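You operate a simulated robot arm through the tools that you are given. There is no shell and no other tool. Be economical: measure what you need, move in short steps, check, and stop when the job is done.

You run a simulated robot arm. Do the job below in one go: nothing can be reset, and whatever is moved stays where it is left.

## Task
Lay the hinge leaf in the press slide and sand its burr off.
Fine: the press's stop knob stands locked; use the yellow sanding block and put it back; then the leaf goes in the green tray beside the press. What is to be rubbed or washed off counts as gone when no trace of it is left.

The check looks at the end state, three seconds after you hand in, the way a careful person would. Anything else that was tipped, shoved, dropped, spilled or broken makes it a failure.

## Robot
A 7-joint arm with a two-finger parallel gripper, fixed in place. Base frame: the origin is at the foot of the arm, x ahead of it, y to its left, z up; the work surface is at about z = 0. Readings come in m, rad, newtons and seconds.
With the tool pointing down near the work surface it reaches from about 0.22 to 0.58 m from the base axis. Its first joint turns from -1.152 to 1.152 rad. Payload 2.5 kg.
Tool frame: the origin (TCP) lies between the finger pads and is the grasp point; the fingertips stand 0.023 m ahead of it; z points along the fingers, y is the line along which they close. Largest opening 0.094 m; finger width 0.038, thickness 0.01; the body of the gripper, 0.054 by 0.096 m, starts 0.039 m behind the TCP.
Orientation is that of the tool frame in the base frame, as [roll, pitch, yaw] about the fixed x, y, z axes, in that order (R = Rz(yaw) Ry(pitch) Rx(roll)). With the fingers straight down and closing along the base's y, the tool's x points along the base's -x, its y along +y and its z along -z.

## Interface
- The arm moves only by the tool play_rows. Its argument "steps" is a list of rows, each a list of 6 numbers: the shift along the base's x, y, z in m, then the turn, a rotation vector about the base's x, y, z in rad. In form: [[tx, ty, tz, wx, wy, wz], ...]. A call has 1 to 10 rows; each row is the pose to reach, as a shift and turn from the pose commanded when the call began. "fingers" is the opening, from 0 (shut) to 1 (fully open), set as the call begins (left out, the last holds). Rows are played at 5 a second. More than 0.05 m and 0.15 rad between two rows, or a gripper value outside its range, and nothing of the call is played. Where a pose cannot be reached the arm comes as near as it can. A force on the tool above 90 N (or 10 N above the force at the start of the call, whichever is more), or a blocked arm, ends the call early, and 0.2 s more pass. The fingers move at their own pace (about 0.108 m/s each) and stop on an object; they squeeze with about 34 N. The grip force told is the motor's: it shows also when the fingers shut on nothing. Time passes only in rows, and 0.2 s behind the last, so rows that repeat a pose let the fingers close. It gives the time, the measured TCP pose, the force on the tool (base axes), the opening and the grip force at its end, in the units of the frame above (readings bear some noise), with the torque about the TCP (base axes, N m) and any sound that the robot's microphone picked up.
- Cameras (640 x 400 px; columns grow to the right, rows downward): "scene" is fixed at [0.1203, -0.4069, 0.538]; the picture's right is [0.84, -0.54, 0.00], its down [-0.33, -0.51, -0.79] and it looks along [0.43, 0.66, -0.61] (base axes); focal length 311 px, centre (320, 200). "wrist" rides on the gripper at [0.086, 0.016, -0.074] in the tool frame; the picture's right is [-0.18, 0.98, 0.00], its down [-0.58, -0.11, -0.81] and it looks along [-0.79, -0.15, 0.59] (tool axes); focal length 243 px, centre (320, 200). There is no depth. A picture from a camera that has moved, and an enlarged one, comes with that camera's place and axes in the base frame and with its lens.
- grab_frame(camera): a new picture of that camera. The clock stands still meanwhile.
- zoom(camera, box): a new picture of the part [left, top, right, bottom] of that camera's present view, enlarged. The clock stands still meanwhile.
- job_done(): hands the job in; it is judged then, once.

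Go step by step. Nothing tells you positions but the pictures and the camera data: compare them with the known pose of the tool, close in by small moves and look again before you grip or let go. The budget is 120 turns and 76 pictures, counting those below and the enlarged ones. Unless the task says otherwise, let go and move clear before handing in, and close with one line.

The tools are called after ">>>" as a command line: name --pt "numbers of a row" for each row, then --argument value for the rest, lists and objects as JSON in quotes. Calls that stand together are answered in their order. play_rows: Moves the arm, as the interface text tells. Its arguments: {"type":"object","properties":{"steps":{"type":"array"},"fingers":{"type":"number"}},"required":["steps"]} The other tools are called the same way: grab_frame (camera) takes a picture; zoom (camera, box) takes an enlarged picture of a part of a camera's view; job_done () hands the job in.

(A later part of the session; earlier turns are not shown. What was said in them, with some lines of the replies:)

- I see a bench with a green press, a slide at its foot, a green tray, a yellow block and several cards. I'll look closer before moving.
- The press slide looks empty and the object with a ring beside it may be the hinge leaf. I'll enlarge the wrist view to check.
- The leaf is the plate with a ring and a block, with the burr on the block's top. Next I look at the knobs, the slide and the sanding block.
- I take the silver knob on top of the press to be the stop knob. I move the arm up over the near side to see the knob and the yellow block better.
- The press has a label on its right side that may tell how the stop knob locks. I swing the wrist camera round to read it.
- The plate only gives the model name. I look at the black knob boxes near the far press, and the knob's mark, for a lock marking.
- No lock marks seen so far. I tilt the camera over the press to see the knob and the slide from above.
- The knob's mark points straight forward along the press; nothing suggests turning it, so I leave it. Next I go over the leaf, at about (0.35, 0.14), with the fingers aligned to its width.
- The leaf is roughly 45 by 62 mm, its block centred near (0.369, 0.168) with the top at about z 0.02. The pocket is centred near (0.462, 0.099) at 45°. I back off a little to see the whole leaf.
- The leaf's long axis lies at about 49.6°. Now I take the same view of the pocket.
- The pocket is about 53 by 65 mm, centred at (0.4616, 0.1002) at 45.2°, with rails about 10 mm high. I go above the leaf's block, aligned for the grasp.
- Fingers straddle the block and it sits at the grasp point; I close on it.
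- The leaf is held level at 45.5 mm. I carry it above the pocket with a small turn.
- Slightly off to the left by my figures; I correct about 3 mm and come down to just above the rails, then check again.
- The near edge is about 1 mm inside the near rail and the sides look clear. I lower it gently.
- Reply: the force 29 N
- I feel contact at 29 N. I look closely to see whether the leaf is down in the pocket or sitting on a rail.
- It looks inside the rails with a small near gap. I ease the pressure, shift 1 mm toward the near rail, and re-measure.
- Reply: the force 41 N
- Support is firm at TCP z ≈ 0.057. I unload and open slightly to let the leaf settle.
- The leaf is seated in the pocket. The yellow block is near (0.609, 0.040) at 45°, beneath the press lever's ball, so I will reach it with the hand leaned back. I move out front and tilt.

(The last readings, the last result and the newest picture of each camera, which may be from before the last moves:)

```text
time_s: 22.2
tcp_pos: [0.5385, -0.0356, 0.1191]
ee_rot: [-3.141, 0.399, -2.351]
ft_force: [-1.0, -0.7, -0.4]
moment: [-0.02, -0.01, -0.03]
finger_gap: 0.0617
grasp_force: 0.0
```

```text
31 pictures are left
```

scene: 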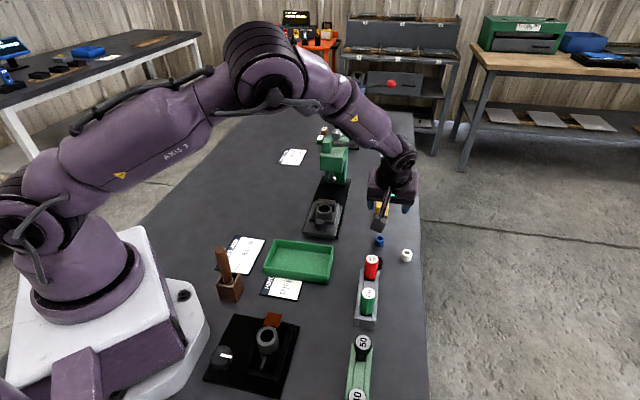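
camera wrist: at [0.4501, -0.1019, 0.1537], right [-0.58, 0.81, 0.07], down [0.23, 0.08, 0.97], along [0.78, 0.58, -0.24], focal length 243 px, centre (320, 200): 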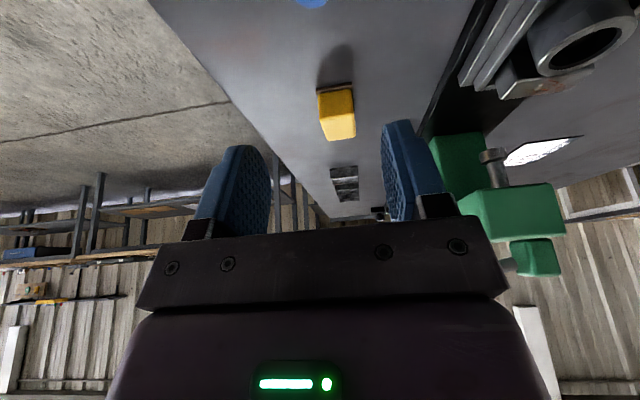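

The tilt works and the block lies straight ahead at about (0.608, 0.042). I move above it and look.

>>> play_rows --pt "0.02 0.025 -0.01 0 0 0" --pt "0.045 0.05 -0.02 0 0 0" --pt "0.07 0.078 -0.03 0 0 0" --pt "0.07 0.078 -0.03 0 0 0" --pt "0.07 0.078 -0.03 0 0 0"

>>> grab_frame --camera "wrist"

>>> zoom --camera "scene" --box '[330, 130, 430, 230]'

```text
time_s: 23.4
tcp_pos: [0.6075, 0.042, 0.0886]
ee_rot: [-3.141, 0.399, -2.35]
ft_force: [0.4, -0.3, -0.7]
moment: [0.01, 0.04, 0.02]
finger_gap: 0.0621
grasp_force: 0.1
```

```text
30 pictures are left
camera wrist: at [0.5192, -0.0236, 0.1238], right [-0.58, 0.81, 0.07], down [0.23, 0.08, 0.97], along [0.78, 0.58, -0.24], focal length 243 px, centre (320, 200)
```

wrist: 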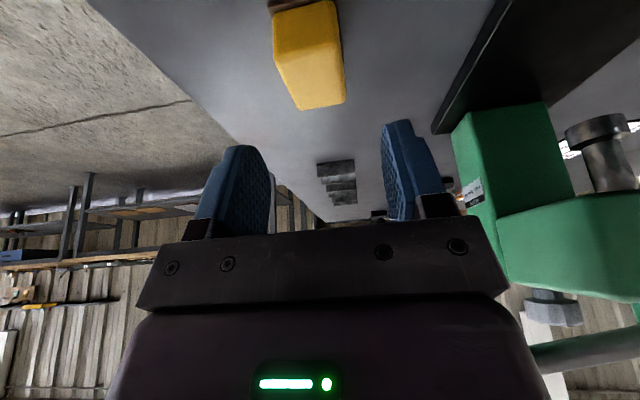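

```text
4.00 times, centred on (380, 180) of scene
camera zoom: at [0.1203, -0.4069, 0.538], right [0.84, -0.54, 0.0], down [-0.33, -0.51, -0.79], along [0.43, 0.66, -0.61], focal length 1242 px, centre (80, 280)
```

zoom: 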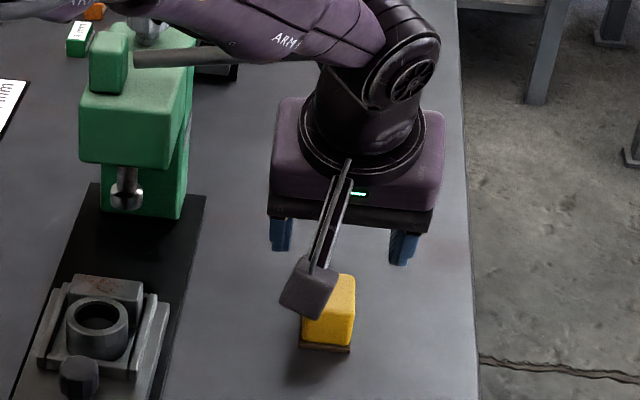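

>>> zoom --camera "wrist" --box '[250, 0, 370, 120]'

```text
3.33 times, centred on (310, 60) of wrist
camera zoom: at [0.5192, -0.0236, 0.1238], right [-0.58, 0.81, 0.07], down [0.23, 0.08, 0.97], along [0.78, 0.58, -0.24], focal length 809 px, centre (353, 667)
```

zoom: 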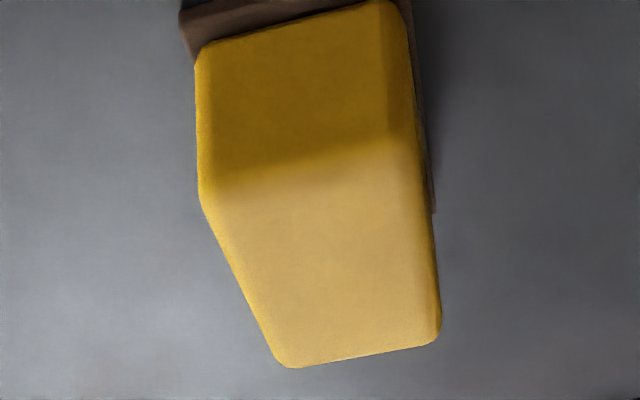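

The block is centred near (0.606, 0.0435), aligned with the gripper. I descend around it.

>>> play_rows --pt "-0.001 0.0015 -0.02 0 0 0" --pt "-0.001 0.0015 -0.04 0 0 0" --pt "-0.001 0.0015 -0.055 0 0 0" --pt "-0.001 0.0015 -0.055 0 0 0" --pt "-0.001 0.0015 -0.055 0 0 0"

>>> grab_frame --camera "wrist"

>>> zoom --camera "scene" --box '[330, 130, 430, 230]'

```text
time_s: 24.6
tcp_pos: [0.606, 0.0443, 0.0353]
ee_rot: [-3.139, 0.4, -2.351]
ft_force: [0.4, -0.1, -0.6]
moment: [0.06, -0.02, -0.02]
finger_gap: 0.0622
grasp_force: 0.1
```

```text
27 pictures are left
camera wrist: at [0.5183, -0.0217, 0.07], right [-0.58, 0.81, 0.07], down [0.23, 0.08, 0.97], along [0.78, 0.58, -0.24], focal length 243 px, centre (320, 200)
```

wrist: 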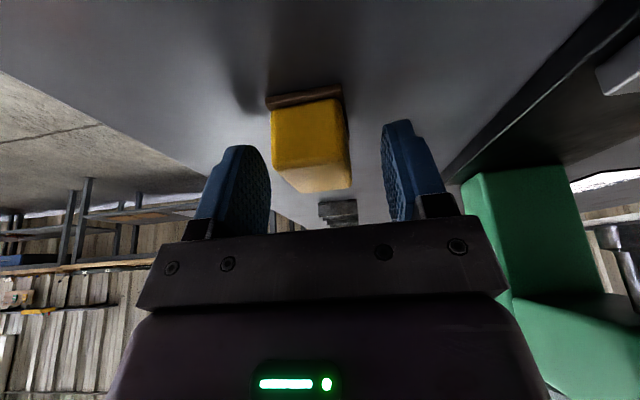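

```text
4.00 times, centred on (380, 180) of scene
camera zoom: at [0.1203, -0.4069, 0.538], right [0.84, -0.54, 0.0], down [-0.33, -0.51, -0.79], along [0.43, 0.66, -0.61], focal length 1242 px, centre (80, 280)
```

zoom: 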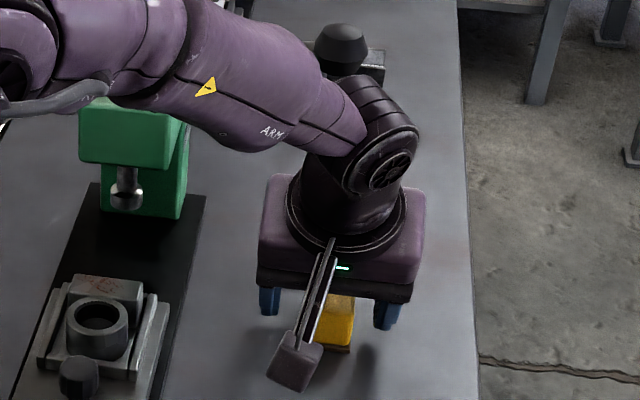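

Good clearance on both sides and no contact forces. I close and lift.

>>> play_rows --pt "0 0 0 0 0 0" --pt "0 0 0 0 0 0" --pt "0 0 0 0 0 0" --pt "0 0 0 0 0 0" --fingers 0.1

>>> play_rows --pt "0 0 0.02 0 0 0" --pt "0 0 0.045 0 0 0" --pt "-0.02 -0.02 0.06 0 0 0" --pt "-0.04 -0.04 0.07 0 0 0" --pt "-0.04 -0.04 0.07 0 0 0"

>>> grab_frame --camera "wrist"

```text
time_s: 25.6
tcp_pos: [0.6061, 0.0448, 0.0346]
ee_rot: [-3.141, 0.401, -2.35]
ft_force: [0.3, -1.1, -1.1]
moment: [0.0, -0.04, 0.0]
finger_gap: 0.0311
grasp_force: 33.9
```

```text
time_s: 26.8
tcp_pos: [0.5653, 0.0047, 0.1017]
ee_rot: [-3.14, 0.401, -2.351]
ft_force: [0.1, 0.7, -0.7]
moment: [0.02, 0.01, -0.01]
finger_gap: 0.031
grasp_force: 34.2
```

```text
25 pictures are left
camera wrist: at [0.4769, -0.0614, 0.1367], right [-0.58, 0.81, 0.07], down [0.23, 0.08, 0.97], along [0.78, 0.58, -0.24], focal length 243 px, centre (320, 200)
```

wrist: 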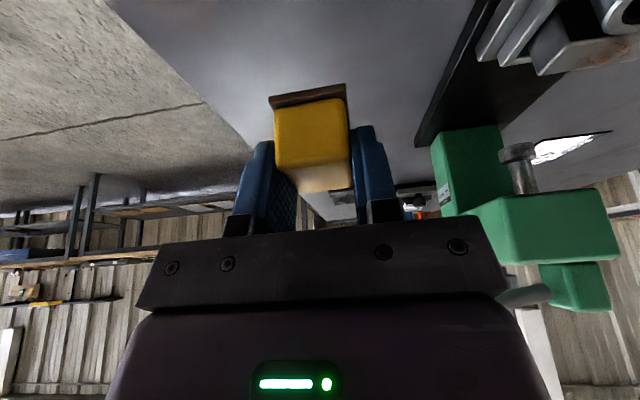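

The sanding block is held, its pad about 35 mm below the grasp point. I bring it over the leaf's block.

>>> play_rows --pt "-0.02 0.02 0.015 0 0 0" --pt "-0.045 0.05 0.018 0 0 0" --pt "-0.07 0.085 0.018 0 0 0" --pt "-0.0883 0.111 0.018 0 0 0" --pt "-0.0883 0.111 0.0 0 0 0" --pt "-0.0883 0.111 -0.013 0 0 0" --pt "-0.0883 0.111 -0.013 0 0 0"

>>> grab_frame --camera "wrist"

>>> zoom --camera "scene" --box '[280, 160, 370, 240]'

```text
time_s: 28.4
tcp_pos: [0.4769, 0.1148, 0.0923]
ee_rot: [-3.141, 0.401, -2.352]
ft_force: [0.7, 0.7, -1.4]
moment: [0.0, 0.02, -0.03]
finger_gap: 0.0309
grasp_force: 34.2
```

```text
24 pictures are left
camera wrist: at [0.3893, 0.0484, 0.1263], right [-0.58, 0.81, 0.07], down [0.23, 0.08, 0.97], along [0.78, 0.58, -0.24], focal length 243 px, centre (320, 200)
```

wrist: 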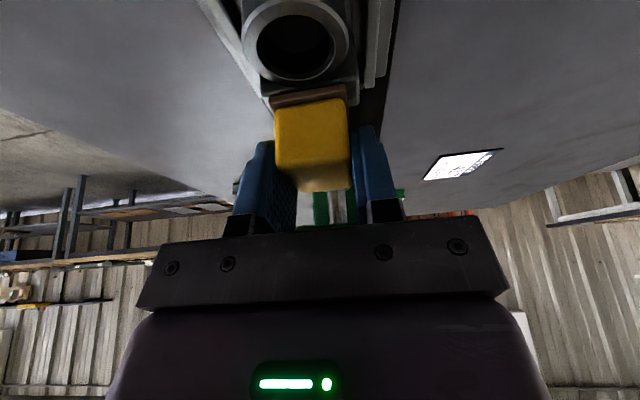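

```text
5.00 times, centred on (325, 200) of scene
camera zoom: at [0.1203, -0.4069, 0.538], right [0.84, -0.54, 0.0], down [-0.33, -0.51, -0.79], along [0.43, 0.66, -0.61], focal length 1553 px, centre (295, 200)
```

zoom: 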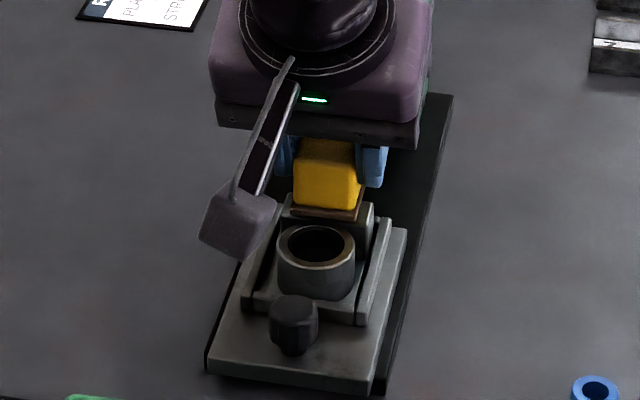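

Position looks right. I lower slowly until the pad touches.

>>> play_rows --pt "0 0 -0.006 0 0 0" --pt "0 0 -0.01 0 0 0" --pt "0 0 -0.0125 0 0 0" --pt "0 0 -0.0145 0 0 0" --pt "0 0 -0.0145 0 0 0"

```text
time_s: 29.6
tcp_pos: [0.4807, 0.1176, 0.084]
ee_rot: [-3.132, 0.415, -2.347]
ft_force: [-7.5, 9.1, 60.9]
moment: [-0.13, 0.94, -0.19]
finger_gap: 0.0316
grasp_force: 33.9
```

Too firm (61 N); I ease off to a light pressure.

>>> play_rows --pt "0 0 0.002 0 0 0" --pt "0 0 0.0045 0 0 0" --pt "0 0 0.0045 0 0 0"

>>> zoom --camera "wrist" --box '[220, 40, 400, 200]'

>>> zoom --camera "scene" --box '[290, 170, 360, 230]'

```text
time_s: 30.4
tcp_pos: [0.4776, 0.1155, 0.0848]
ee_rot: [-3.136, 0.405, -2.35]
ft_force: [-5.8, 4.2, 39.7]
moment: [0.16, 0.3, -0.05]
finger_gap: 0.0314
grasp_force: 34.0
```

```text
2.50 times, centred on (310, 120) of wrist
camera zoom: at [0.3908, 0.0488, 0.1177], right [-0.58, 0.81, 0.07], down [0.23, 0.08, 0.97], along [0.78, 0.58, -0.23], focal length 606 px, centre (345, 400)
```

zoom: 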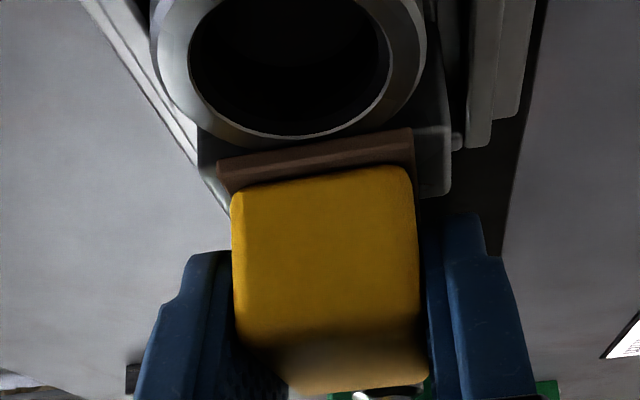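

```text
6.67 times, centred on (325, 200) of scene
camera zoom: at [0.1201, -0.407, 0.538], right [0.84, -0.54, 0.0], down [-0.33, -0.51, -0.79], along [0.43, 0.67, -0.61], focal length 2071 px, centre (287, 200)
```

zoom: 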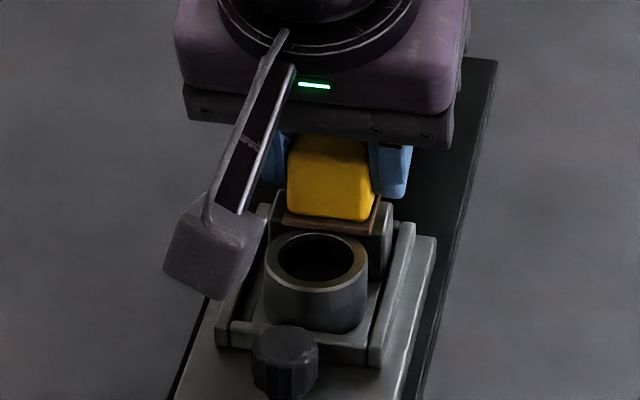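

The pad lies on the leaf's block. I lighten further and rub with short strokes across it.

>>> play_rows --pt "0 0 0.0018 0 0 0" --pt "0.005 -0.005 0.0018 0 0 0" --pt "0.01 -0.01 0.0018 0 0 0" --pt "0.005 -0.005 0.0018 0 0 0" --pt "0 0 0.0018 0 0 0" --pt "-0.005 0.005 0.0018 0 0 0" --pt "-0.01 0.01 0.0018 0 0 0" --pt "-0.005 0.005 0.0018 0 0 0" --pt "0 0 0.0018 0 0 0"

>>> play_rows --pt "0.005 -0.005 0 0 0 0" --pt "0.01 -0.01 0 0 0 0" --pt "0.005 -0.005 0 0 0 0" --pt "0 0 0 0 0 0" --pt "-0.005 0.005 0 0 0 0" --pt "-0.01 0.01 0 0 0 0" --pt "-0.005 0.005 0 0 0 0" --pt "0 0 0 0 0 0"

>>> zoom --camera "scene" --box '[290, 170, 360, 240]'

```text
time_s: 32.4
tcp_pos: [0.4784, 0.1168, 0.0832]
ee_rot: [-3.14, 0.401, -2.35]
ft_force: [-4.6, 7.5, 21.6]
moment: [0.22, 0.15, 0.06]
finger_gap: 0.0314
grasp_force: 34.2
```

```text
time_s: 34.2
tcp_pos: [0.4793, 0.1167, 0.0851]
ee_rot: [3.141, 0.401, -2.35]
ft_force: [-5.3, 6.1, 22.1]
moment: [0.27, 0.12, 0.0]
finger_gap: 0.0313
grasp_force: 34.1
```

```text
5.71 times, centred on (325, 205) of scene
camera zoom: at [0.1202, -0.407, 0.538], right [0.84, -0.54, 0.0], down [-0.33, -0.51, -0.79], along [0.43, 0.67, -0.61], focal length 1775 px, centre (291, 171)
```

zoom: 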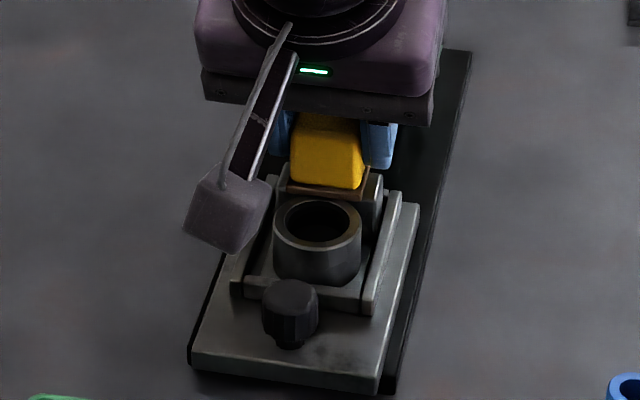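

I lift aside to inspect the burr.

>>> play_rows --pt "0 0 0.02 0 0 0" --pt "0.02 -0.02 0.03 0 0 0" --pt "0.05 -0.05 0.03 0 0 0" --pt "0.05 -0.05 0.03 0 0 0"

>>> zoom --camera "scene" --box '[300, 180, 350, 225]'

```text
time_s: 35.2
tcp_pos: [0.5286, 0.0632, 0.1124]
ee_rot: [-3.139, 0.4, -2.349]
ft_force: [0.5, 0.2, -0.2]
moment: [-0.02, -0.04, 0.02]
finger_gap: 0.031
grasp_force: 34.1
```

```text
8.89 times, centred on (325, 202) of scene
camera zoom: at [0.1203, -0.407, 0.538], right [0.84, -0.54, 0.0], down [-0.33, -0.51, -0.79], along [0.43, 0.66, -0.61], focal length 2761 px, centre (276, 178)
```

zoom: 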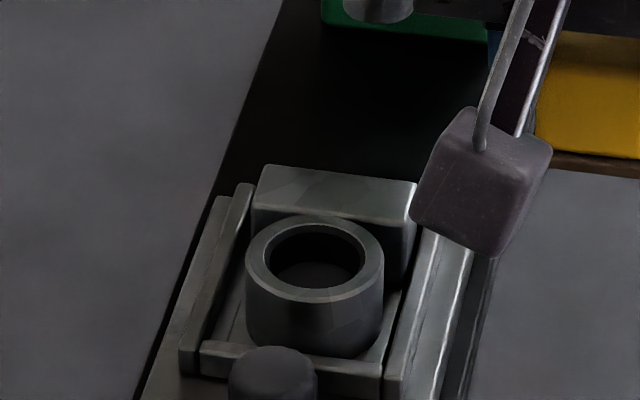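

The burr looks gone; I check closer for any faint trace.

>>> zoom --camera "scene" --box '[320, 197, 344, 212]'

```text
16.00 times, centred on (332, 204) of scene
camera zoom: at [0.1203, -0.407, 0.538], right [0.84, -0.54, 0.0], down [-0.33, -0.51, -0.79], along [0.43, 0.66, -0.61], focal length 4970 px, centre (128, 128)
```

zoom: 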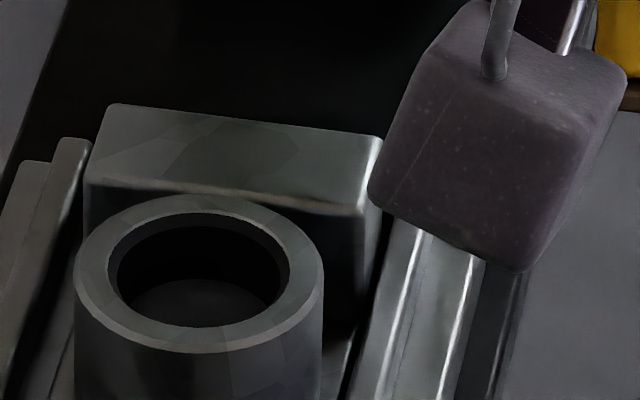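

There may be a faint tint at the front edge, so I give it another few strokes, including slightly nearer the ring.

>>> play_rows --pt "-0.03 0.03 0 0 0 0" --pt "-0.05 0.05 0 0 0 0" --pt "-0.052 0.048 -0.015 0 0 0" --pt "-0.052 0.048 -0.026 0 0 0" --pt "-0.052 0.048 -0.03 0 0 0" --pt "-0.047 0.043 -0.03 0 0 0" --pt "-0.04 0.036 -0.03 0 0 0" --pt "-0.047 0.043 -0.03 0 0 0" --pt "-0.057 0.053 -0.03 0 0 0" --pt "-0.064 0.06 -0.03 0 0 0"

>>> play_rows --pt "0.005 -0.005 0 0 0 0" --pt "0.012 -0.012 0 0 0 0" --pt "0.019 -0.019 0 0 0 0" --pt "0.025 -0.025 0 0 0 0" --pt "0.019 -0.019 0 0 0 0" --pt "0.015 -0.009 0 0 0 0" --pt "0.008 -0.002 0 0 0 0" --pt "0.003 0.003 0 0 0 0" --pt "0.01 -0.005 0 0 0 0" --pt "0.015 -0.01 0 0 0 0"

>>> play_rows --pt "0 0 0.02 0 0 0" --pt "0.02 -0.03 0.03 0 0 0" --pt "0.04 -0.06 0.03 0 0 0" --pt "0.06 -0.09 0.03 0 0 0" --pt "0.06 -0.09 0.03 0 0 0"

>>> zoom --camera "scene" --box '[310, 190, 346, 220]'

```text
time_s: 37.4
tcp_pos: [0.4634, 0.1259, 0.0836]
ee_rot: [-3.138, 0.401, -2.351]
ft_force: [4.5, -2.0, 11.6]
moment: [-0.05, -0.19, 0.06]
finger_gap: 0.0315
grasp_force: 34.3
```

```text
time_s: 39.6
tcp_pos: [0.4777, 0.1148, 0.0831]
ee_rot: [-3.141, 0.4, -2.35]
ft_force: [-4.5, 5.1, 16.3]
moment: [0.23, 0.07, 0.06]
finger_gap: 0.0311
grasp_force: 33.7
```

```text
time_s: 40.8
tcp_pos: [0.5404, 0.0218, 0.1137]
ee_rot: [-3.14, 0.4, -2.352]
ft_force: [-0.2, -1.0, 0.5]
moment: [0.0, 0.01, -0.01]
finger_gap: 0.0313
grasp_force: 33.9
```

```text
13.33 times, centred on (328, 205) of scene
camera zoom: at [0.1203, -0.407, 0.538], right [0.84, -0.54, 0.0], down [-0.33, -0.51, -0.79], along [0.43, 0.66, -0.61], focal length 4141 px, centre (213, 133)
```

zoom: 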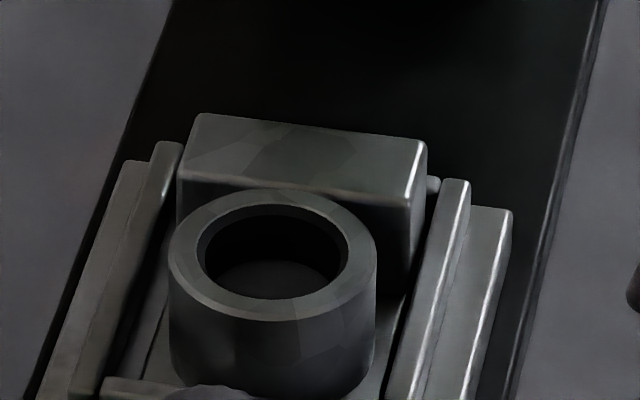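

The burr is gone. I carry the sanding block back to its place.

>>> play_rows --pt "0.02 0.0 -0.01 0 0 0" --pt "0.045 0.005 -0.02 0 0 0" --pt "0.066 0.0227 -0.025 0 0 0" --pt "0.066 0.0227 -0.05 0 0 0" --pt "0.066 0.0227 -0.07 0 0 0" --pt "0.066 0.0227 -0.07 0 0 0" --pt "0.066 0.0227 -0.07 0 0 0"

>>> grab_frame --camera "wrist"

```text
time_s: 42.4
tcp_pos: [0.6025, 0.0469, 0.0444]
ee_rot: [-3.139, 0.4, -2.351]
ft_force: [0.3, 0.0, -0.4]
moment: [0.0, -0.02, -0.03]
finger_gap: 0.0313
grasp_force: 34.4
```

```text
16 pictures are left
camera wrist: at [0.5163, -0.0199, 0.0789], right [-0.58, 0.81, 0.07], down [0.23, 0.08, 0.97], along [0.78, 0.58, -0.24], focal length 243 px, centre (320, 200)
```

wrist: 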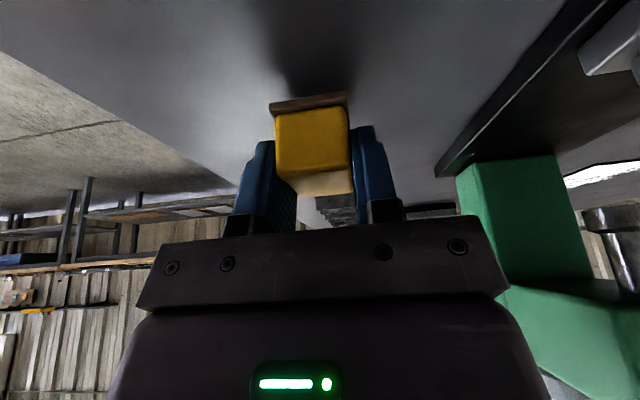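

The block has slid up a few millimetres in the grip, so contact will come lower. I centre and lower in small steps.

>>> play_rows --pt "0.002 -0.0018 -0.006 0 0 0" --pt "0.002 -0.0018 -0.0095 0 0 0" --pt "0.002 -0.0018 -0.0095 0 0 0"

>>> zoom --camera "wrist" --box '[220, 60, 400, 210]'

```text
time_s: 43.2
tcp_pos: [0.606, 0.0452, 0.0341]
ee_rot: [-3.138, 0.399, -2.352]
ft_force: [-0.6, -0.6, -0.9]
moment: [0.0, 0.04, 0.0]
finger_gap: 0.0314
grasp_force: 33.7
```

```text
2.67 times, centred on (310, 135) of wrist
camera zoom: at [0.5182, -0.0211, 0.0685], right [-0.58, 0.81, 0.07], down [0.23, 0.08, 0.97], along [0.78, 0.58, -0.24], focal length 647 px, centre (347, 373)
```

zoom: 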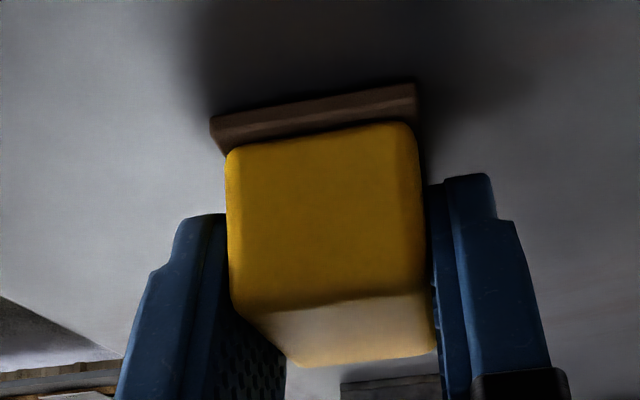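

>>> play_rows --pt "0 0 -0.0012 0 0 0" --pt "0 0 -0.0024 0 0 0" --pt "0 0 -0.0024 0 0 0"

```text
time_s: 44.0
tcp_pos: [0.6076, 0.0448, 0.0332]
ee_rot: [-3.137, 0.403, -2.352]
ft_force: [-2.0, -0.3, 10.2]
moment: [0.3, -0.05, 0.07]
finger_gap: 0.0311
grasp_force: 34.2
```

Contact at 10 N; I release and lift away.

>>> play_rows --pt "0 0 0.0008 0 0 0" --pt "0 0 0.0008 0 0 0" --pt "0 0 0.0008 0 0 0" --fingers 0.62

>>> play_rows --pt "0 0 0.02 0 0 0" --pt "0 0 0.05 0 0 0" --pt "-0.03 -0.03 0.07 0 0 0" --pt "-0.06 -0.06 0.08 0 0 0" --pt "-0.07 -0.09 0.08 0 0 0" --pt "-0.07 -0.09 0.08 0 0 0"

>>> zoom --camera "wrist" --box '[260, 50, 420, 170]'

```text
time_s: 44.8
tcp_pos: [0.6055, 0.0455, 0.0333]
ee_rot: [-3.14, 0.4, -2.353]
ft_force: [1.3, -2.0, 3.6]
moment: [-0.02, 0.07, 0.06]
finger_gap: 0.0578
grasp_force: 0.1
```

```text
time_s: 46.2
tcp_pos: [0.5344, -0.0456, 0.113]
ee_rot: [-3.14, 0.399, -2.35]
ft_force: [-0.1, 0.8, -0.5]
moment: [0.0, 0.02, 0.01]
finger_gap: 0.0584
grasp_force: 0.1
```

```text
3.33 times, centred on (340, 110) of wrist
camera zoom: at [0.4475, -0.1115, 0.1471], right [-0.58, 0.81, 0.07], down [0.23, 0.08, 0.97], along [0.78, 0.58, -0.24], focal length 809 px, centre (253, 500)
```

zoom: 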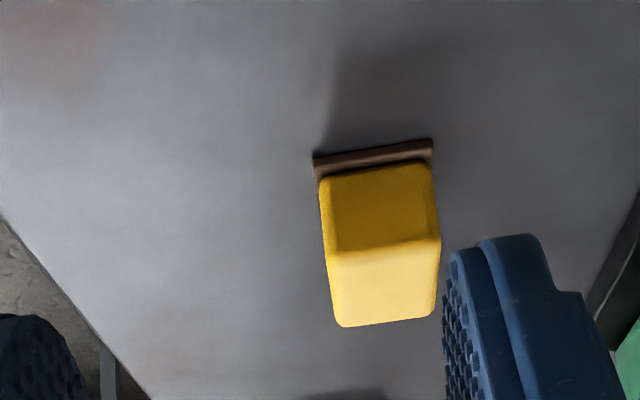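

The block stands flat, but my numbers hint it may be a bit off to one side. I compare with the original scene view.

>>> zoom --camera "scene" --box '[360, 190, 420, 240]'

```text
8.00 times, centred on (390, 215) of scene
camera zoom: at [0.1203, -0.407, 0.538], right [0.84, -0.54, 0.0], down [-0.33, -0.51, -0.79], along [0.43, 0.66, -0.61], focal length 2485 px, centre (-240, 80)
```

zoom: 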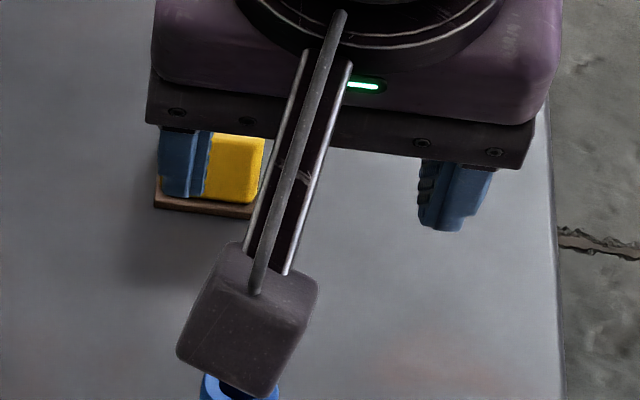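

The block was dragged 14 mm left when the fingers opened (the fingertips had caught the pad's lip). I'll regrip it higher and set it back properly.

>>> play_rows --pt "0.02 0.03 -0.005 0 0 0" --pt "0.04 0.06 -0.015 0 0 0" --pt "0.0628 0.0992 -0.028 0 0 0" --pt "0.0628 0.0992 -0.028 0 0 0" --pt "0.0628 0.0992 -0.028 0 0 0" --fingers 0.66

>>> grab_frame --camera "wrist"

```text
time_s: 47.4
tcp_pos: [0.601, 0.0533, 0.0872]
ee_rot: [-3.139, 0.398, -2.352]
ft_force: [-0.3, -0.5, 0.6]
moment: [-0.01, -0.06, 0.02]
finger_gap: 0.0622
grasp_force: 0.0
```

```text
12 pictures are left
camera wrist: at [0.5124, -0.0128, 0.1216], right [-0.58, 0.81, 0.07], down [0.23, 0.08, 0.97], along [0.78, 0.58, -0.24], focal length 243 px, centre (320, 200)
```

wrist: 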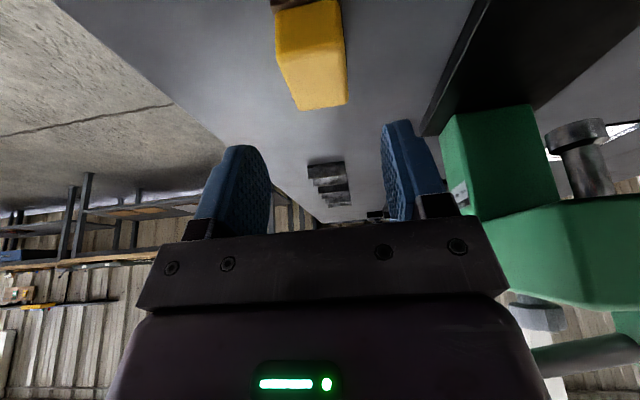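

>>> play_rows --pt "-0.001 0.001 -0.02 0 0 0" --pt "-0.001 0.001 -0.046 0 0 0" --pt "-0.001 0.001 -0.046 0 0 0" --pt "-0.001 0.001 -0.046 0 0 0"

>>> play_rows --pt "0 0 0 0 0 0" --pt "0 0 0 0 0 0" --pt "0 0 0 0 0 0" --pt "0 0 0.0 0 0 0" --fingers 0.1

>>> grab_frame --camera "wrist"

```text
time_s: 48.4
tcp_pos: [0.5971, 0.0558, 0.0376]
ee_rot: [-3.14, 0.401, -2.35]
ft_force: [-0.1, 0.2, 0.8]
moment: [0.0, -0.04, -0.01]
finger_gap: 0.0619
grasp_force: 0.0
```

```text
time_s: 49.4
tcp_pos: [0.5987, 0.0559, 0.0376]
ee_rot: [-3.14, 0.4, -2.351]
ft_force: [0.4, 0.4, -0.4]
moment: [0.01, 0.0, 0.05]
finger_gap: 0.0311
grasp_force: 33.7
```

```text
11 pictures are left
camera wrist: at [0.5106, -0.0104, 0.0716], right [-0.58, 0.81, 0.07], down [0.23, 0.08, 0.97], along [0.78, 0.58, -0.24], focal length 243 px, centre (320, 200)
```

wrist: 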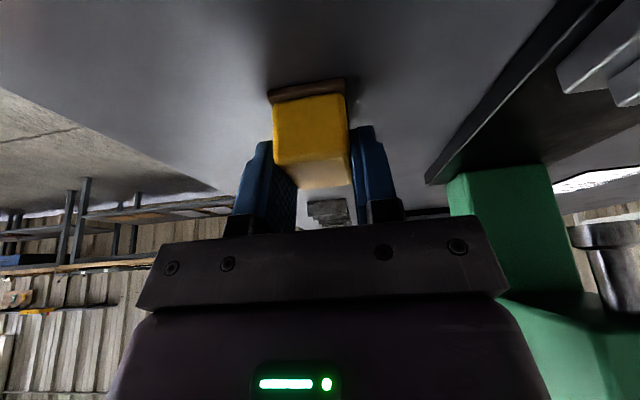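

Gripped higher now. I lift 3 mm, shift back to the original spot, lower and check contact.

>>> play_rows --pt "0 0 0.003 0 0 0" --pt "0.004 -0.0055 0.003 0 0 0" --pt "0.0077 -0.0113 0.003 0 0 0" --pt "0.0077 -0.0113 0.003 0 0 0" --pt "0.0077 -0.0113 0.001 0 0 0" --pt "0.0077 -0.0113 0.0 0 0 0" --pt "0.0077 -0.0113 0.0 0 0 0"

```text
time_s: 51.0
tcp_pos: [0.6055, 0.046, 0.0376]
ee_rot: [-3.141, 0.399, -2.35]
ft_force: [-0.6, -0.2, -0.6]
moment: [0.0, 0.0, -0.03]
finger_gap: 0.0311
grasp_force: 34.2
```

No load, so it sits at table height as before; I open only a little, then lift straight up and check.

>>> play_rows --pt "0 0 0 0 0 0" --pt "0 0 0 0 0 0" --fingers 0.45

>>> play_rows --pt "0 0 0.02 0 0 0" --pt "0 0 0.05 0 0 0" --pt "-0.025 -0.025 0.07 0 0 0" --pt "-0.05 -0.05 0.08 0 0 0" --pt "-0.08 -0.05 0.1 0 0 0" --pt "-0.12 -0.03 0.11 0 0 0" --pt "-0.16 0.0 0.11 0 0 0"

>>> grab_frame --camera "scene"

>>> zoom --camera "scene" --box '[360, 190, 420, 240]'

```text
time_s: 51.6
tcp_pos: [0.6062, 0.0454, 0.0368]
ee_rot: [-3.14, 0.4, -2.35]
ft_force: [0.5, 0.4, 0.2]
moment: [-0.02, 0.0, -0.01]
finger_gap: 0.0425
grasp_force: 0.0
```

```text
time_s: 53.2
tcp_pos: [0.4457, 0.0446, 0.1497]
ee_rot: [-3.14, 0.397, -2.351]
ft_force: [0.2, 0.8, -0.2]
moment: [0.01, 0.03, -0.01]
finger_gap: 0.0423
grasp_force: 0.0
```

```text
10 pictures are left
```

scene: 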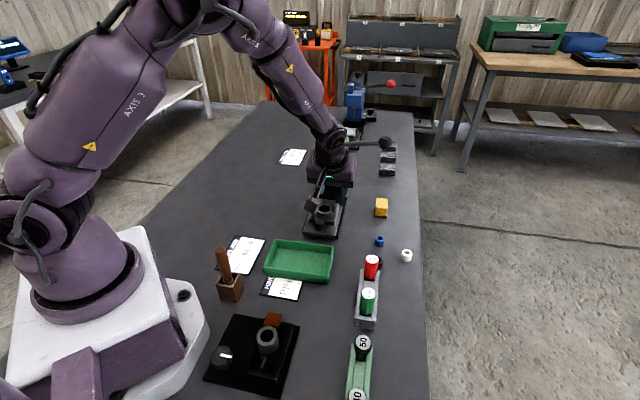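

```text
8.00 times, centred on (390, 215) of scene
camera zoom: at [0.1203, -0.407, 0.538], right [0.84, -0.54, 0.0], down [-0.33, -0.51, -0.79], along [0.43, 0.66, -0.61], focal length 2485 px, centre (-240, 80)
```

zoom: 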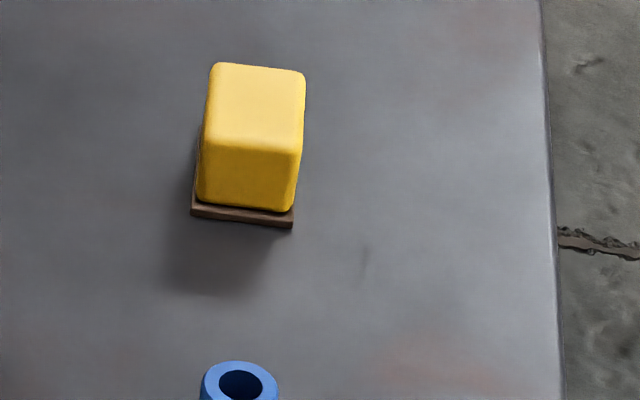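

The sanding block is back within about 2 mm. Now I straighten the hand and go back above the leaf.

>>> play_rows --pt "0 0 0 -0.1 0.1 0" --pt "0.005 0.015 0 -0.2 0.2 0" --pt "0.015 0.04 0 -0.283 0.283 0" --pt "0.03 0.07 0 -0.283 0.283 0" --pt "0.031 0.071 -0.03 -0.283 0.283 0" --pt "0.031 0.071 -0.06 -0.283 0.283 0" --pt "0.031 0.071 -0.06 -0.283 0.283 0" --fingers 0.62

>>> grab_frame --camera "wrist"

```text
time_s: 54.8
tcp_pos: [0.4795, 0.1167, 0.0894]
ee_rot: [3.141, -0.002, -2.351]
ft_force: [-9.4, -5.7, 5.0]
moment: [0.46, -0.86, -0.03]
finger_gap: 0.0583
grasp_force: 0.0
```

```text
8 pictures are left
camera wrist: at [0.4075, 0.067, 0.1631], right [-0.57, 0.82, 0.0], down [0.49, 0.34, 0.81], along [0.66, 0.46, -0.59], focal length 243 px, centre (320, 200)
```

wrist: 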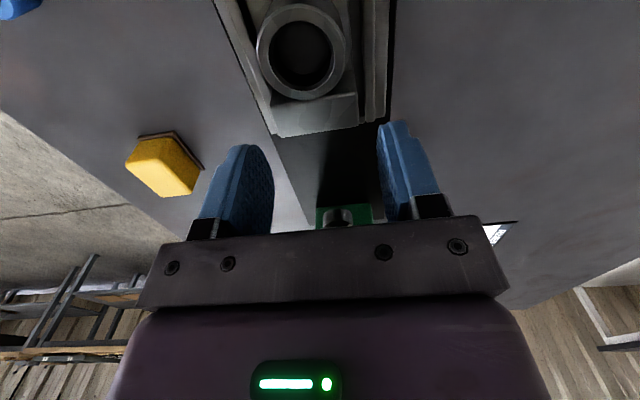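

There's a side force of about 11 N: the hand touches something, likely the press head. I back straight off a little and check.

>>> play_rows --pt "-0.005 -0.005 0.0 0 0 0" --pt "-0.008 -0.008 0.0 0 0 0" --pt "-0.008 -0.008 0 0 0 0"

>>> zoom --camera "scene" --box '[290, 110, 410, 240]'

```text
time_s: 55.6
tcp_pos: [0.4697, 0.1093, 0.0886]
ee_rot: [-3.141, 0.001, -2.352]
ft_force: [0.0, -0.4, -0.4]
moment: [0.01, -0.02, -0.02]
finger_gap: 0.0584
grasp_force: 0.0
```

```text
3.08 times, centred on (350, 175) of scene
camera zoom: at [0.1203, -0.4069, 0.538], right [0.84, -0.54, 0.0], down [-0.33, -0.51, -0.79], along [0.43, 0.66, -0.61], focal length 956 px, centre (228, 277)
```

zoom: 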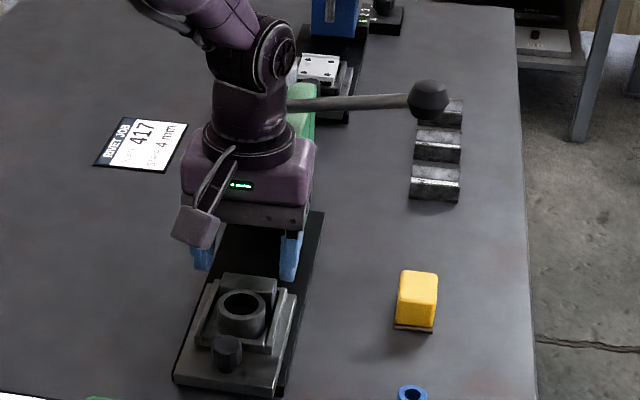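

Contact gone; the lever, press and slide look unmoved. I grip the leaf a few millimetres further back, keeping clear of the press head.

>>> play_rows --pt "0.002 0.0015 -0.01 0 0 0" --pt "0.002 0.0015 -0.02 0 0 0" --pt "0.002 0.0015 -0.03 0 0 0" --pt "0.002 0.0015 -0.03 0 0 0"

>>> grab_frame --camera "wrist"

```text
time_s: 56.6
tcp_pos: [0.4713, 0.1111, 0.0575]
ee_rot: [3.14, 0.0, -2.352]
ft_force: [-0.1, 0.3, -0.5]
moment: [0.01, 0.0, -0.04]
finger_gap: 0.0584
grasp_force: 0.0
```

```text
6 pictures are left
camera wrist: at [0.3996, 0.0597, 0.1332], right [-0.57, 0.82, 0.0], down [0.49, 0.34, 0.81], along [0.66, 0.46, -0.59], focal length 243 px, centre (320, 200)
```

wrist: 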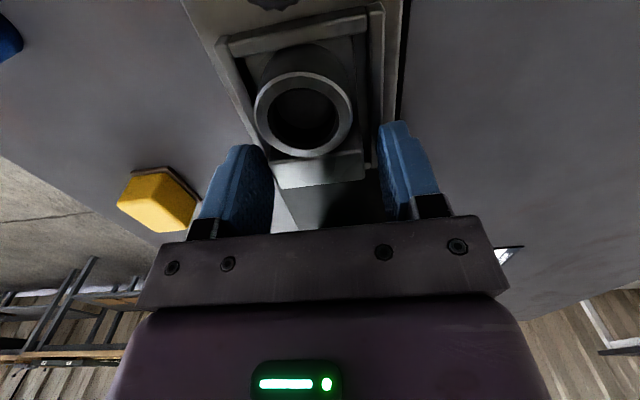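

Block is between the fingers with the ring behind. Close and lift.

>>> play_rows --pt "0 0 0 0 0 0" --pt "0 0 0 0 0 0" --pt "0 0 0 0 0 0" --fingers 0.3

>>> play_rows --pt "0 0 0.01 0 0 0" --pt "0 0 0.03 0 0 0" --pt "-0.01 -0.01 0.05 0 0 0" --pt "-0.03 -0.03 0.065 0 0 0" --pt "-0.03 -0.03 0.065 0 0 0"

```text
time_s: 57.4
tcp_pos: [0.471, 0.1096, 0.0605]
ee_rot: [-3.14, 0.0, -2.35]
ft_force: [0.9, 0.1, -1.1]
moment: [-0.03, -0.01, 0.04]
finger_gap: 0.0457
grasp_force: 34.2
```

```text
time_s: 58.6
tcp_pos: [0.4409, 0.0796, 0.1229]
ee_rot: [-3.141, 0.001, -2.351]
ft_force: [-0.8, -0.4, -2.1]
moment: [0.01, -0.03, -0.01]
finger_gap: 0.0453
grasp_force: 33.7
```

The leaf is held. The tray lies at about (0.338, 0.006) with its long side near −44°, so I turn the leaf 90° to fit lengthwise and hover above the tray.

>>> play_rows --pt "-0.01 -0.01 0.01 0 0 -0.145" --pt "-0.02 -0.02 0.01 0 0 -0.29" --pt "-0.03 -0.03 0.01 0 0 -0.435" --pt "-0.04 -0.04 0.01 0 0 -0.58" --pt "-0.05 -0.05 0.01 0 0 -0.725" --pt "-0.06 -0.06 0.01 0 0 -0.87" --pt "-0.07 -0.07 0.01 0 0 -1.015" --pt "-0.08 -0.08 0.01 0 0 -1.16" --pt "-0.09 -0.085 0.01 0 0 -1.305" --pt "-0.0914 -0.0846 0.01 0 0 -1.45"

>>> play_rows --pt "0 0 0 0 0 -0.1" --pt "0 0 -0.02 0 0 -0.1" --pt "0 0 -0.04 0 0 -0.1" --pt "0 0 -0.04 0 0 -0.1"

>>> zoom --camera "wrist" --box '[180, 0, 460, 200]'

```text
time_s: 60.8
tcp_pos: [0.35, -0.0046, 0.1338]
ee_rot: [3.14, -0.001, 2.481]
ft_force: [0.2, 0.9, -1.6]
moment: [-0.01, -0.01, 0.0]
finger_gap: 0.0456
grasp_force: 34.1
```

```text
time_s: 61.8
tcp_pos: [0.3504, -0.0044, 0.0927]
ee_rot: [-3.141, 0.0, 2.38]
ft_force: [-0.3, 0.2, -2.3]
moment: [-0.02, -0.04, 0.02]
finger_gap: 0.0455
grasp_force: 33.8
```

```text
2.00 times, centred on (320, 100) of wrist
camera zoom: at [0.2992, 0.0653, 0.1667], right [0.81, 0.59, 0.0], down [0.35, -0.48, 0.81], along [0.47, -0.65, -0.59], focal length 485 px, centre (320, 400)
```

zoom: 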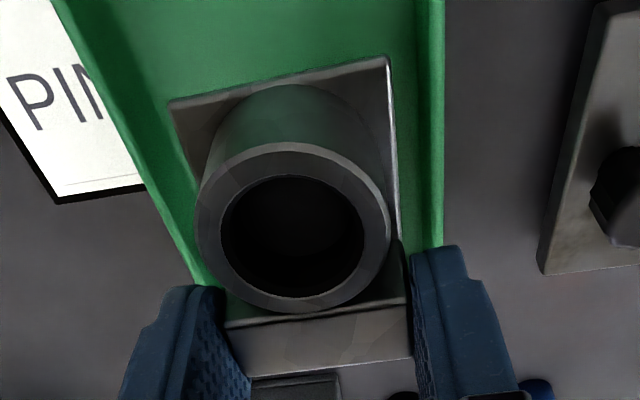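

The tray is about 88 mm wide outside, and the leaf is about 7 mm off its centre line. I centre it and lower into the tray.

>>> play_rows --pt "-0.005 -0.005 0 0 0 0" --pt "-0.005 -0.005 -0.02 0 0 0" --pt "-0.005 -0.005 -0.038 0 0 0" --pt "-0.005 -0.005 -0.044 0 0 0" --pt "-0.005 -0.005 -0.044 0 0 0"

>>> grab_frame --camera "wrist"

```text
time_s: 63.0
tcp_pos: [0.3462, -0.0096, 0.0485]
ee_rot: [-3.139, 0.0, 2.38]
ft_force: [0.2, -0.8, -2.0]
moment: [-0.02, -0.04, -0.01]
finger_gap: 0.0454
grasp_force: 33.9
```

```text
4 pictures are left
camera wrist: at [0.2948, 0.0606, 0.1227], right [0.81, 0.59, 0.0], down [0.35, -0.48, 0.81], along [0.47, -0.65, -0.59], focal length 243 px, centre (320, 200)
```

wrist: 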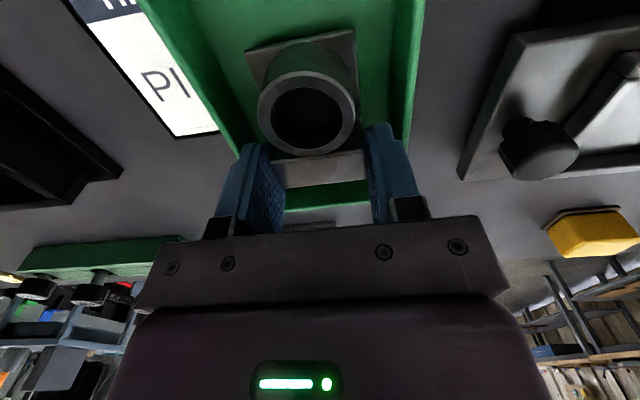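

It is centred with room on both sides. I lower to the tray floor in small steps.

>>> play_rows --pt "0 0 -0.004 0 0 0" --pt "0 0 -0.007 0 0 0" --pt "0 0 -0.009 0 0 0" --pt "0 0 -0.009 0 0 0"

```text
time_s: 64.0
tcp_pos: [0.3453, -0.0097, 0.0393]
ee_rot: [-3.14, 0.001, 2.38]
ft_force: [-0.1, 0.5, -1.8]
moment: [-0.02, -0.05, -0.05]
finger_gap: 0.0456
grasp_force: 34.1
```

>>> play_rows --pt "0 0 -0.001 0 0 0" --pt "0 0 -0.002 0 0 0" --pt "0 0 -0.002 0 0 0"

```text
time_s: 64.8
tcp_pos: [0.3449, -0.0096, 0.0382]
ee_rot: [3.14, 0.001, 2.38]
ft_force: [-5.5, -2.5, 27.0]
moment: [-0.05, 0.18, 0.06]
finger_gap: 0.0459
grasp_force: 33.4
```

Floor contact felt. I unload, open slightly and lift straight up.

>>> play_rows --pt "0 0 0.0015 0 0 0" --pt "0 0 0.0025 0 0 0" --pt "0 0 0.0025 0 0 0"

>>> play_rows --pt "0 0 0 0 0 0" --pt "0 0 0 0 0 0" --fingers 0.53

>>> play_rows --pt "0 0 0.01 0 0 0" --pt "0 0 0.04 0 0 0" --pt "0 0 0.08 0 0 0" --pt "-0.02 0.03 0.12 0 0 0" --pt "-0.04 0.06 0.16 0 0 0" --pt "-0.06 0.1 0.18 0 0 0" --pt "-0.07 0.14 0.2 0 0 0" --pt "-0.07 0.14 0.2 0 0 0"

>>> grab_frame --camera "scene"

```text
time_s: 65.6
tcp_pos: [0.3427, -0.0093, 0.0397]
ee_rot: [3.142, 0.0, 2.381]
ft_force: [0.0, -0.2, -2.5]
moment: [-0.03, -0.02, 0.03]
finger_gap: 0.0455
grasp_force: 34.2
```

```text
time_s: 66.2
tcp_pos: [0.3451, -0.0094, 0.0404]
ee_rot: [-3.14, 0.001, 2.381]
ft_force: [-0.1, -0.3, 0.5]
moment: [-0.03, 0.01, -0.02]
finger_gap: 0.0498
grasp_force: 0.1
```

```text
refused: row 4 steps farther than a row can; nothing moved
```

```text
3 pictures are left
```

scene: 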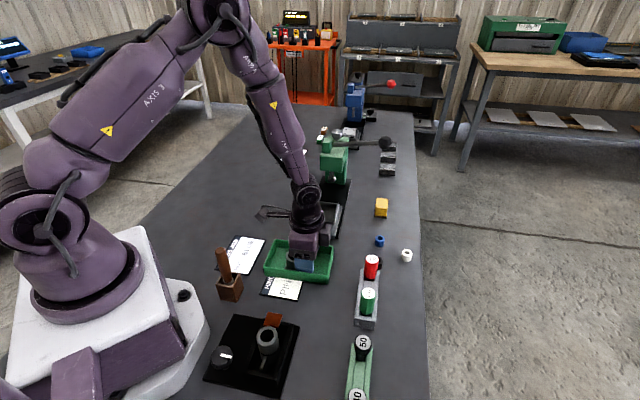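

Released in the tray; the retreat was refused for a too-long step, so I repeat it with shorter rows.

>>> play_rows --pt "0 0 0.01 0 0 0" --pt "0 0 0.04 0 0 0" --pt "0 0 0.08 0 0 0" --pt "0 0 0.12 0 0 0" --pt "-0.02 0.03 0.15 0 0 0" --pt "-0.04 0.06 0.17 0 0 0" --pt "-0.05 0.1 0.18 0 0 0" --pt "-0.06 0.14 0.19 0 0 0" --pt "-0.06 0.17 0.19 0 0 0" --pt "-0.06 0.17 0.19 0 0 0"

>>> grab_frame --camera "scene"

>>> zoom --camera "scene" --box '[255, 115, 400, 300]'

```text
time_s: 68.4
tcp_pos: [0.2864, 0.1577, 0.2322]
ee_rot: [-3.141, -0.001, 2.383]
ft_force: [-0.3, -0.5, 0.0]
moment: [0.01, 0.03, -0.01]
finger_gap: 0.05
grasp_force: 0.1
```

```text
2 pictures are left
```

scene: 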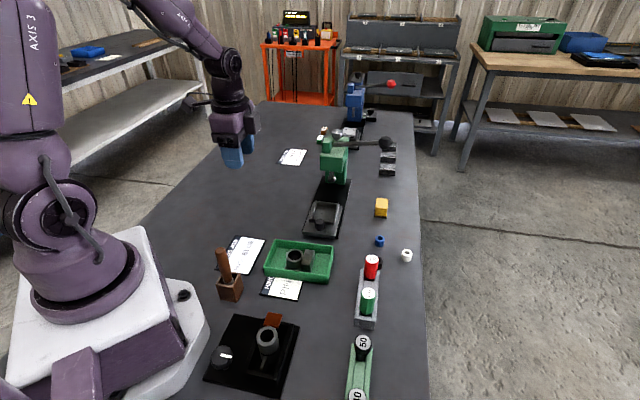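

```text
2.16 times, centred on (328, 208) of scene
camera zoom: at [0.1203, -0.4069, 0.538], right [0.84, -0.54, 0.0], down [-0.33, -0.51, -0.79], along [0.43, 0.66, -0.61], focal length 672 px, centre (304, 184)
```

zoom: 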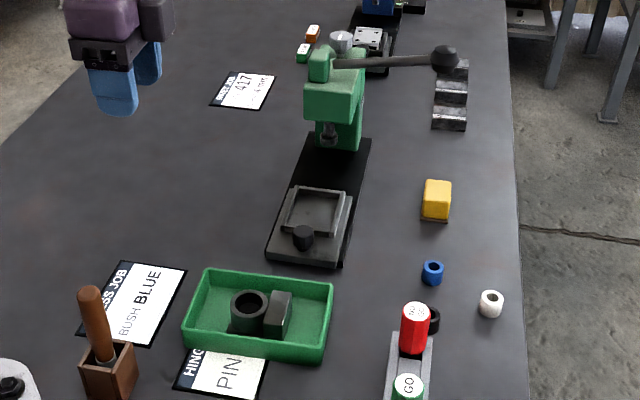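

The leaf lies flat and burr-free in the green tray, the yellow block is back, and the press, slide and stop knob look as they did at the start. I'm handing in.

>>> job_done

```text
The job is handed in.
```

I sanded the burr off the hinge leaf in the press slide, with no trace left in the close-up, and laid the leaf flat in the green tray. The yellow sanding block is back within about 2 mm of its spot. I never turned the stop knob: nothing on the press marks its locked position, so I took "stands locked" to mean it was already locked and couldn't confirm that. The hand lightly touched something by the press once (about 11 N, probably the press head), and nothing looked moved afterwards.
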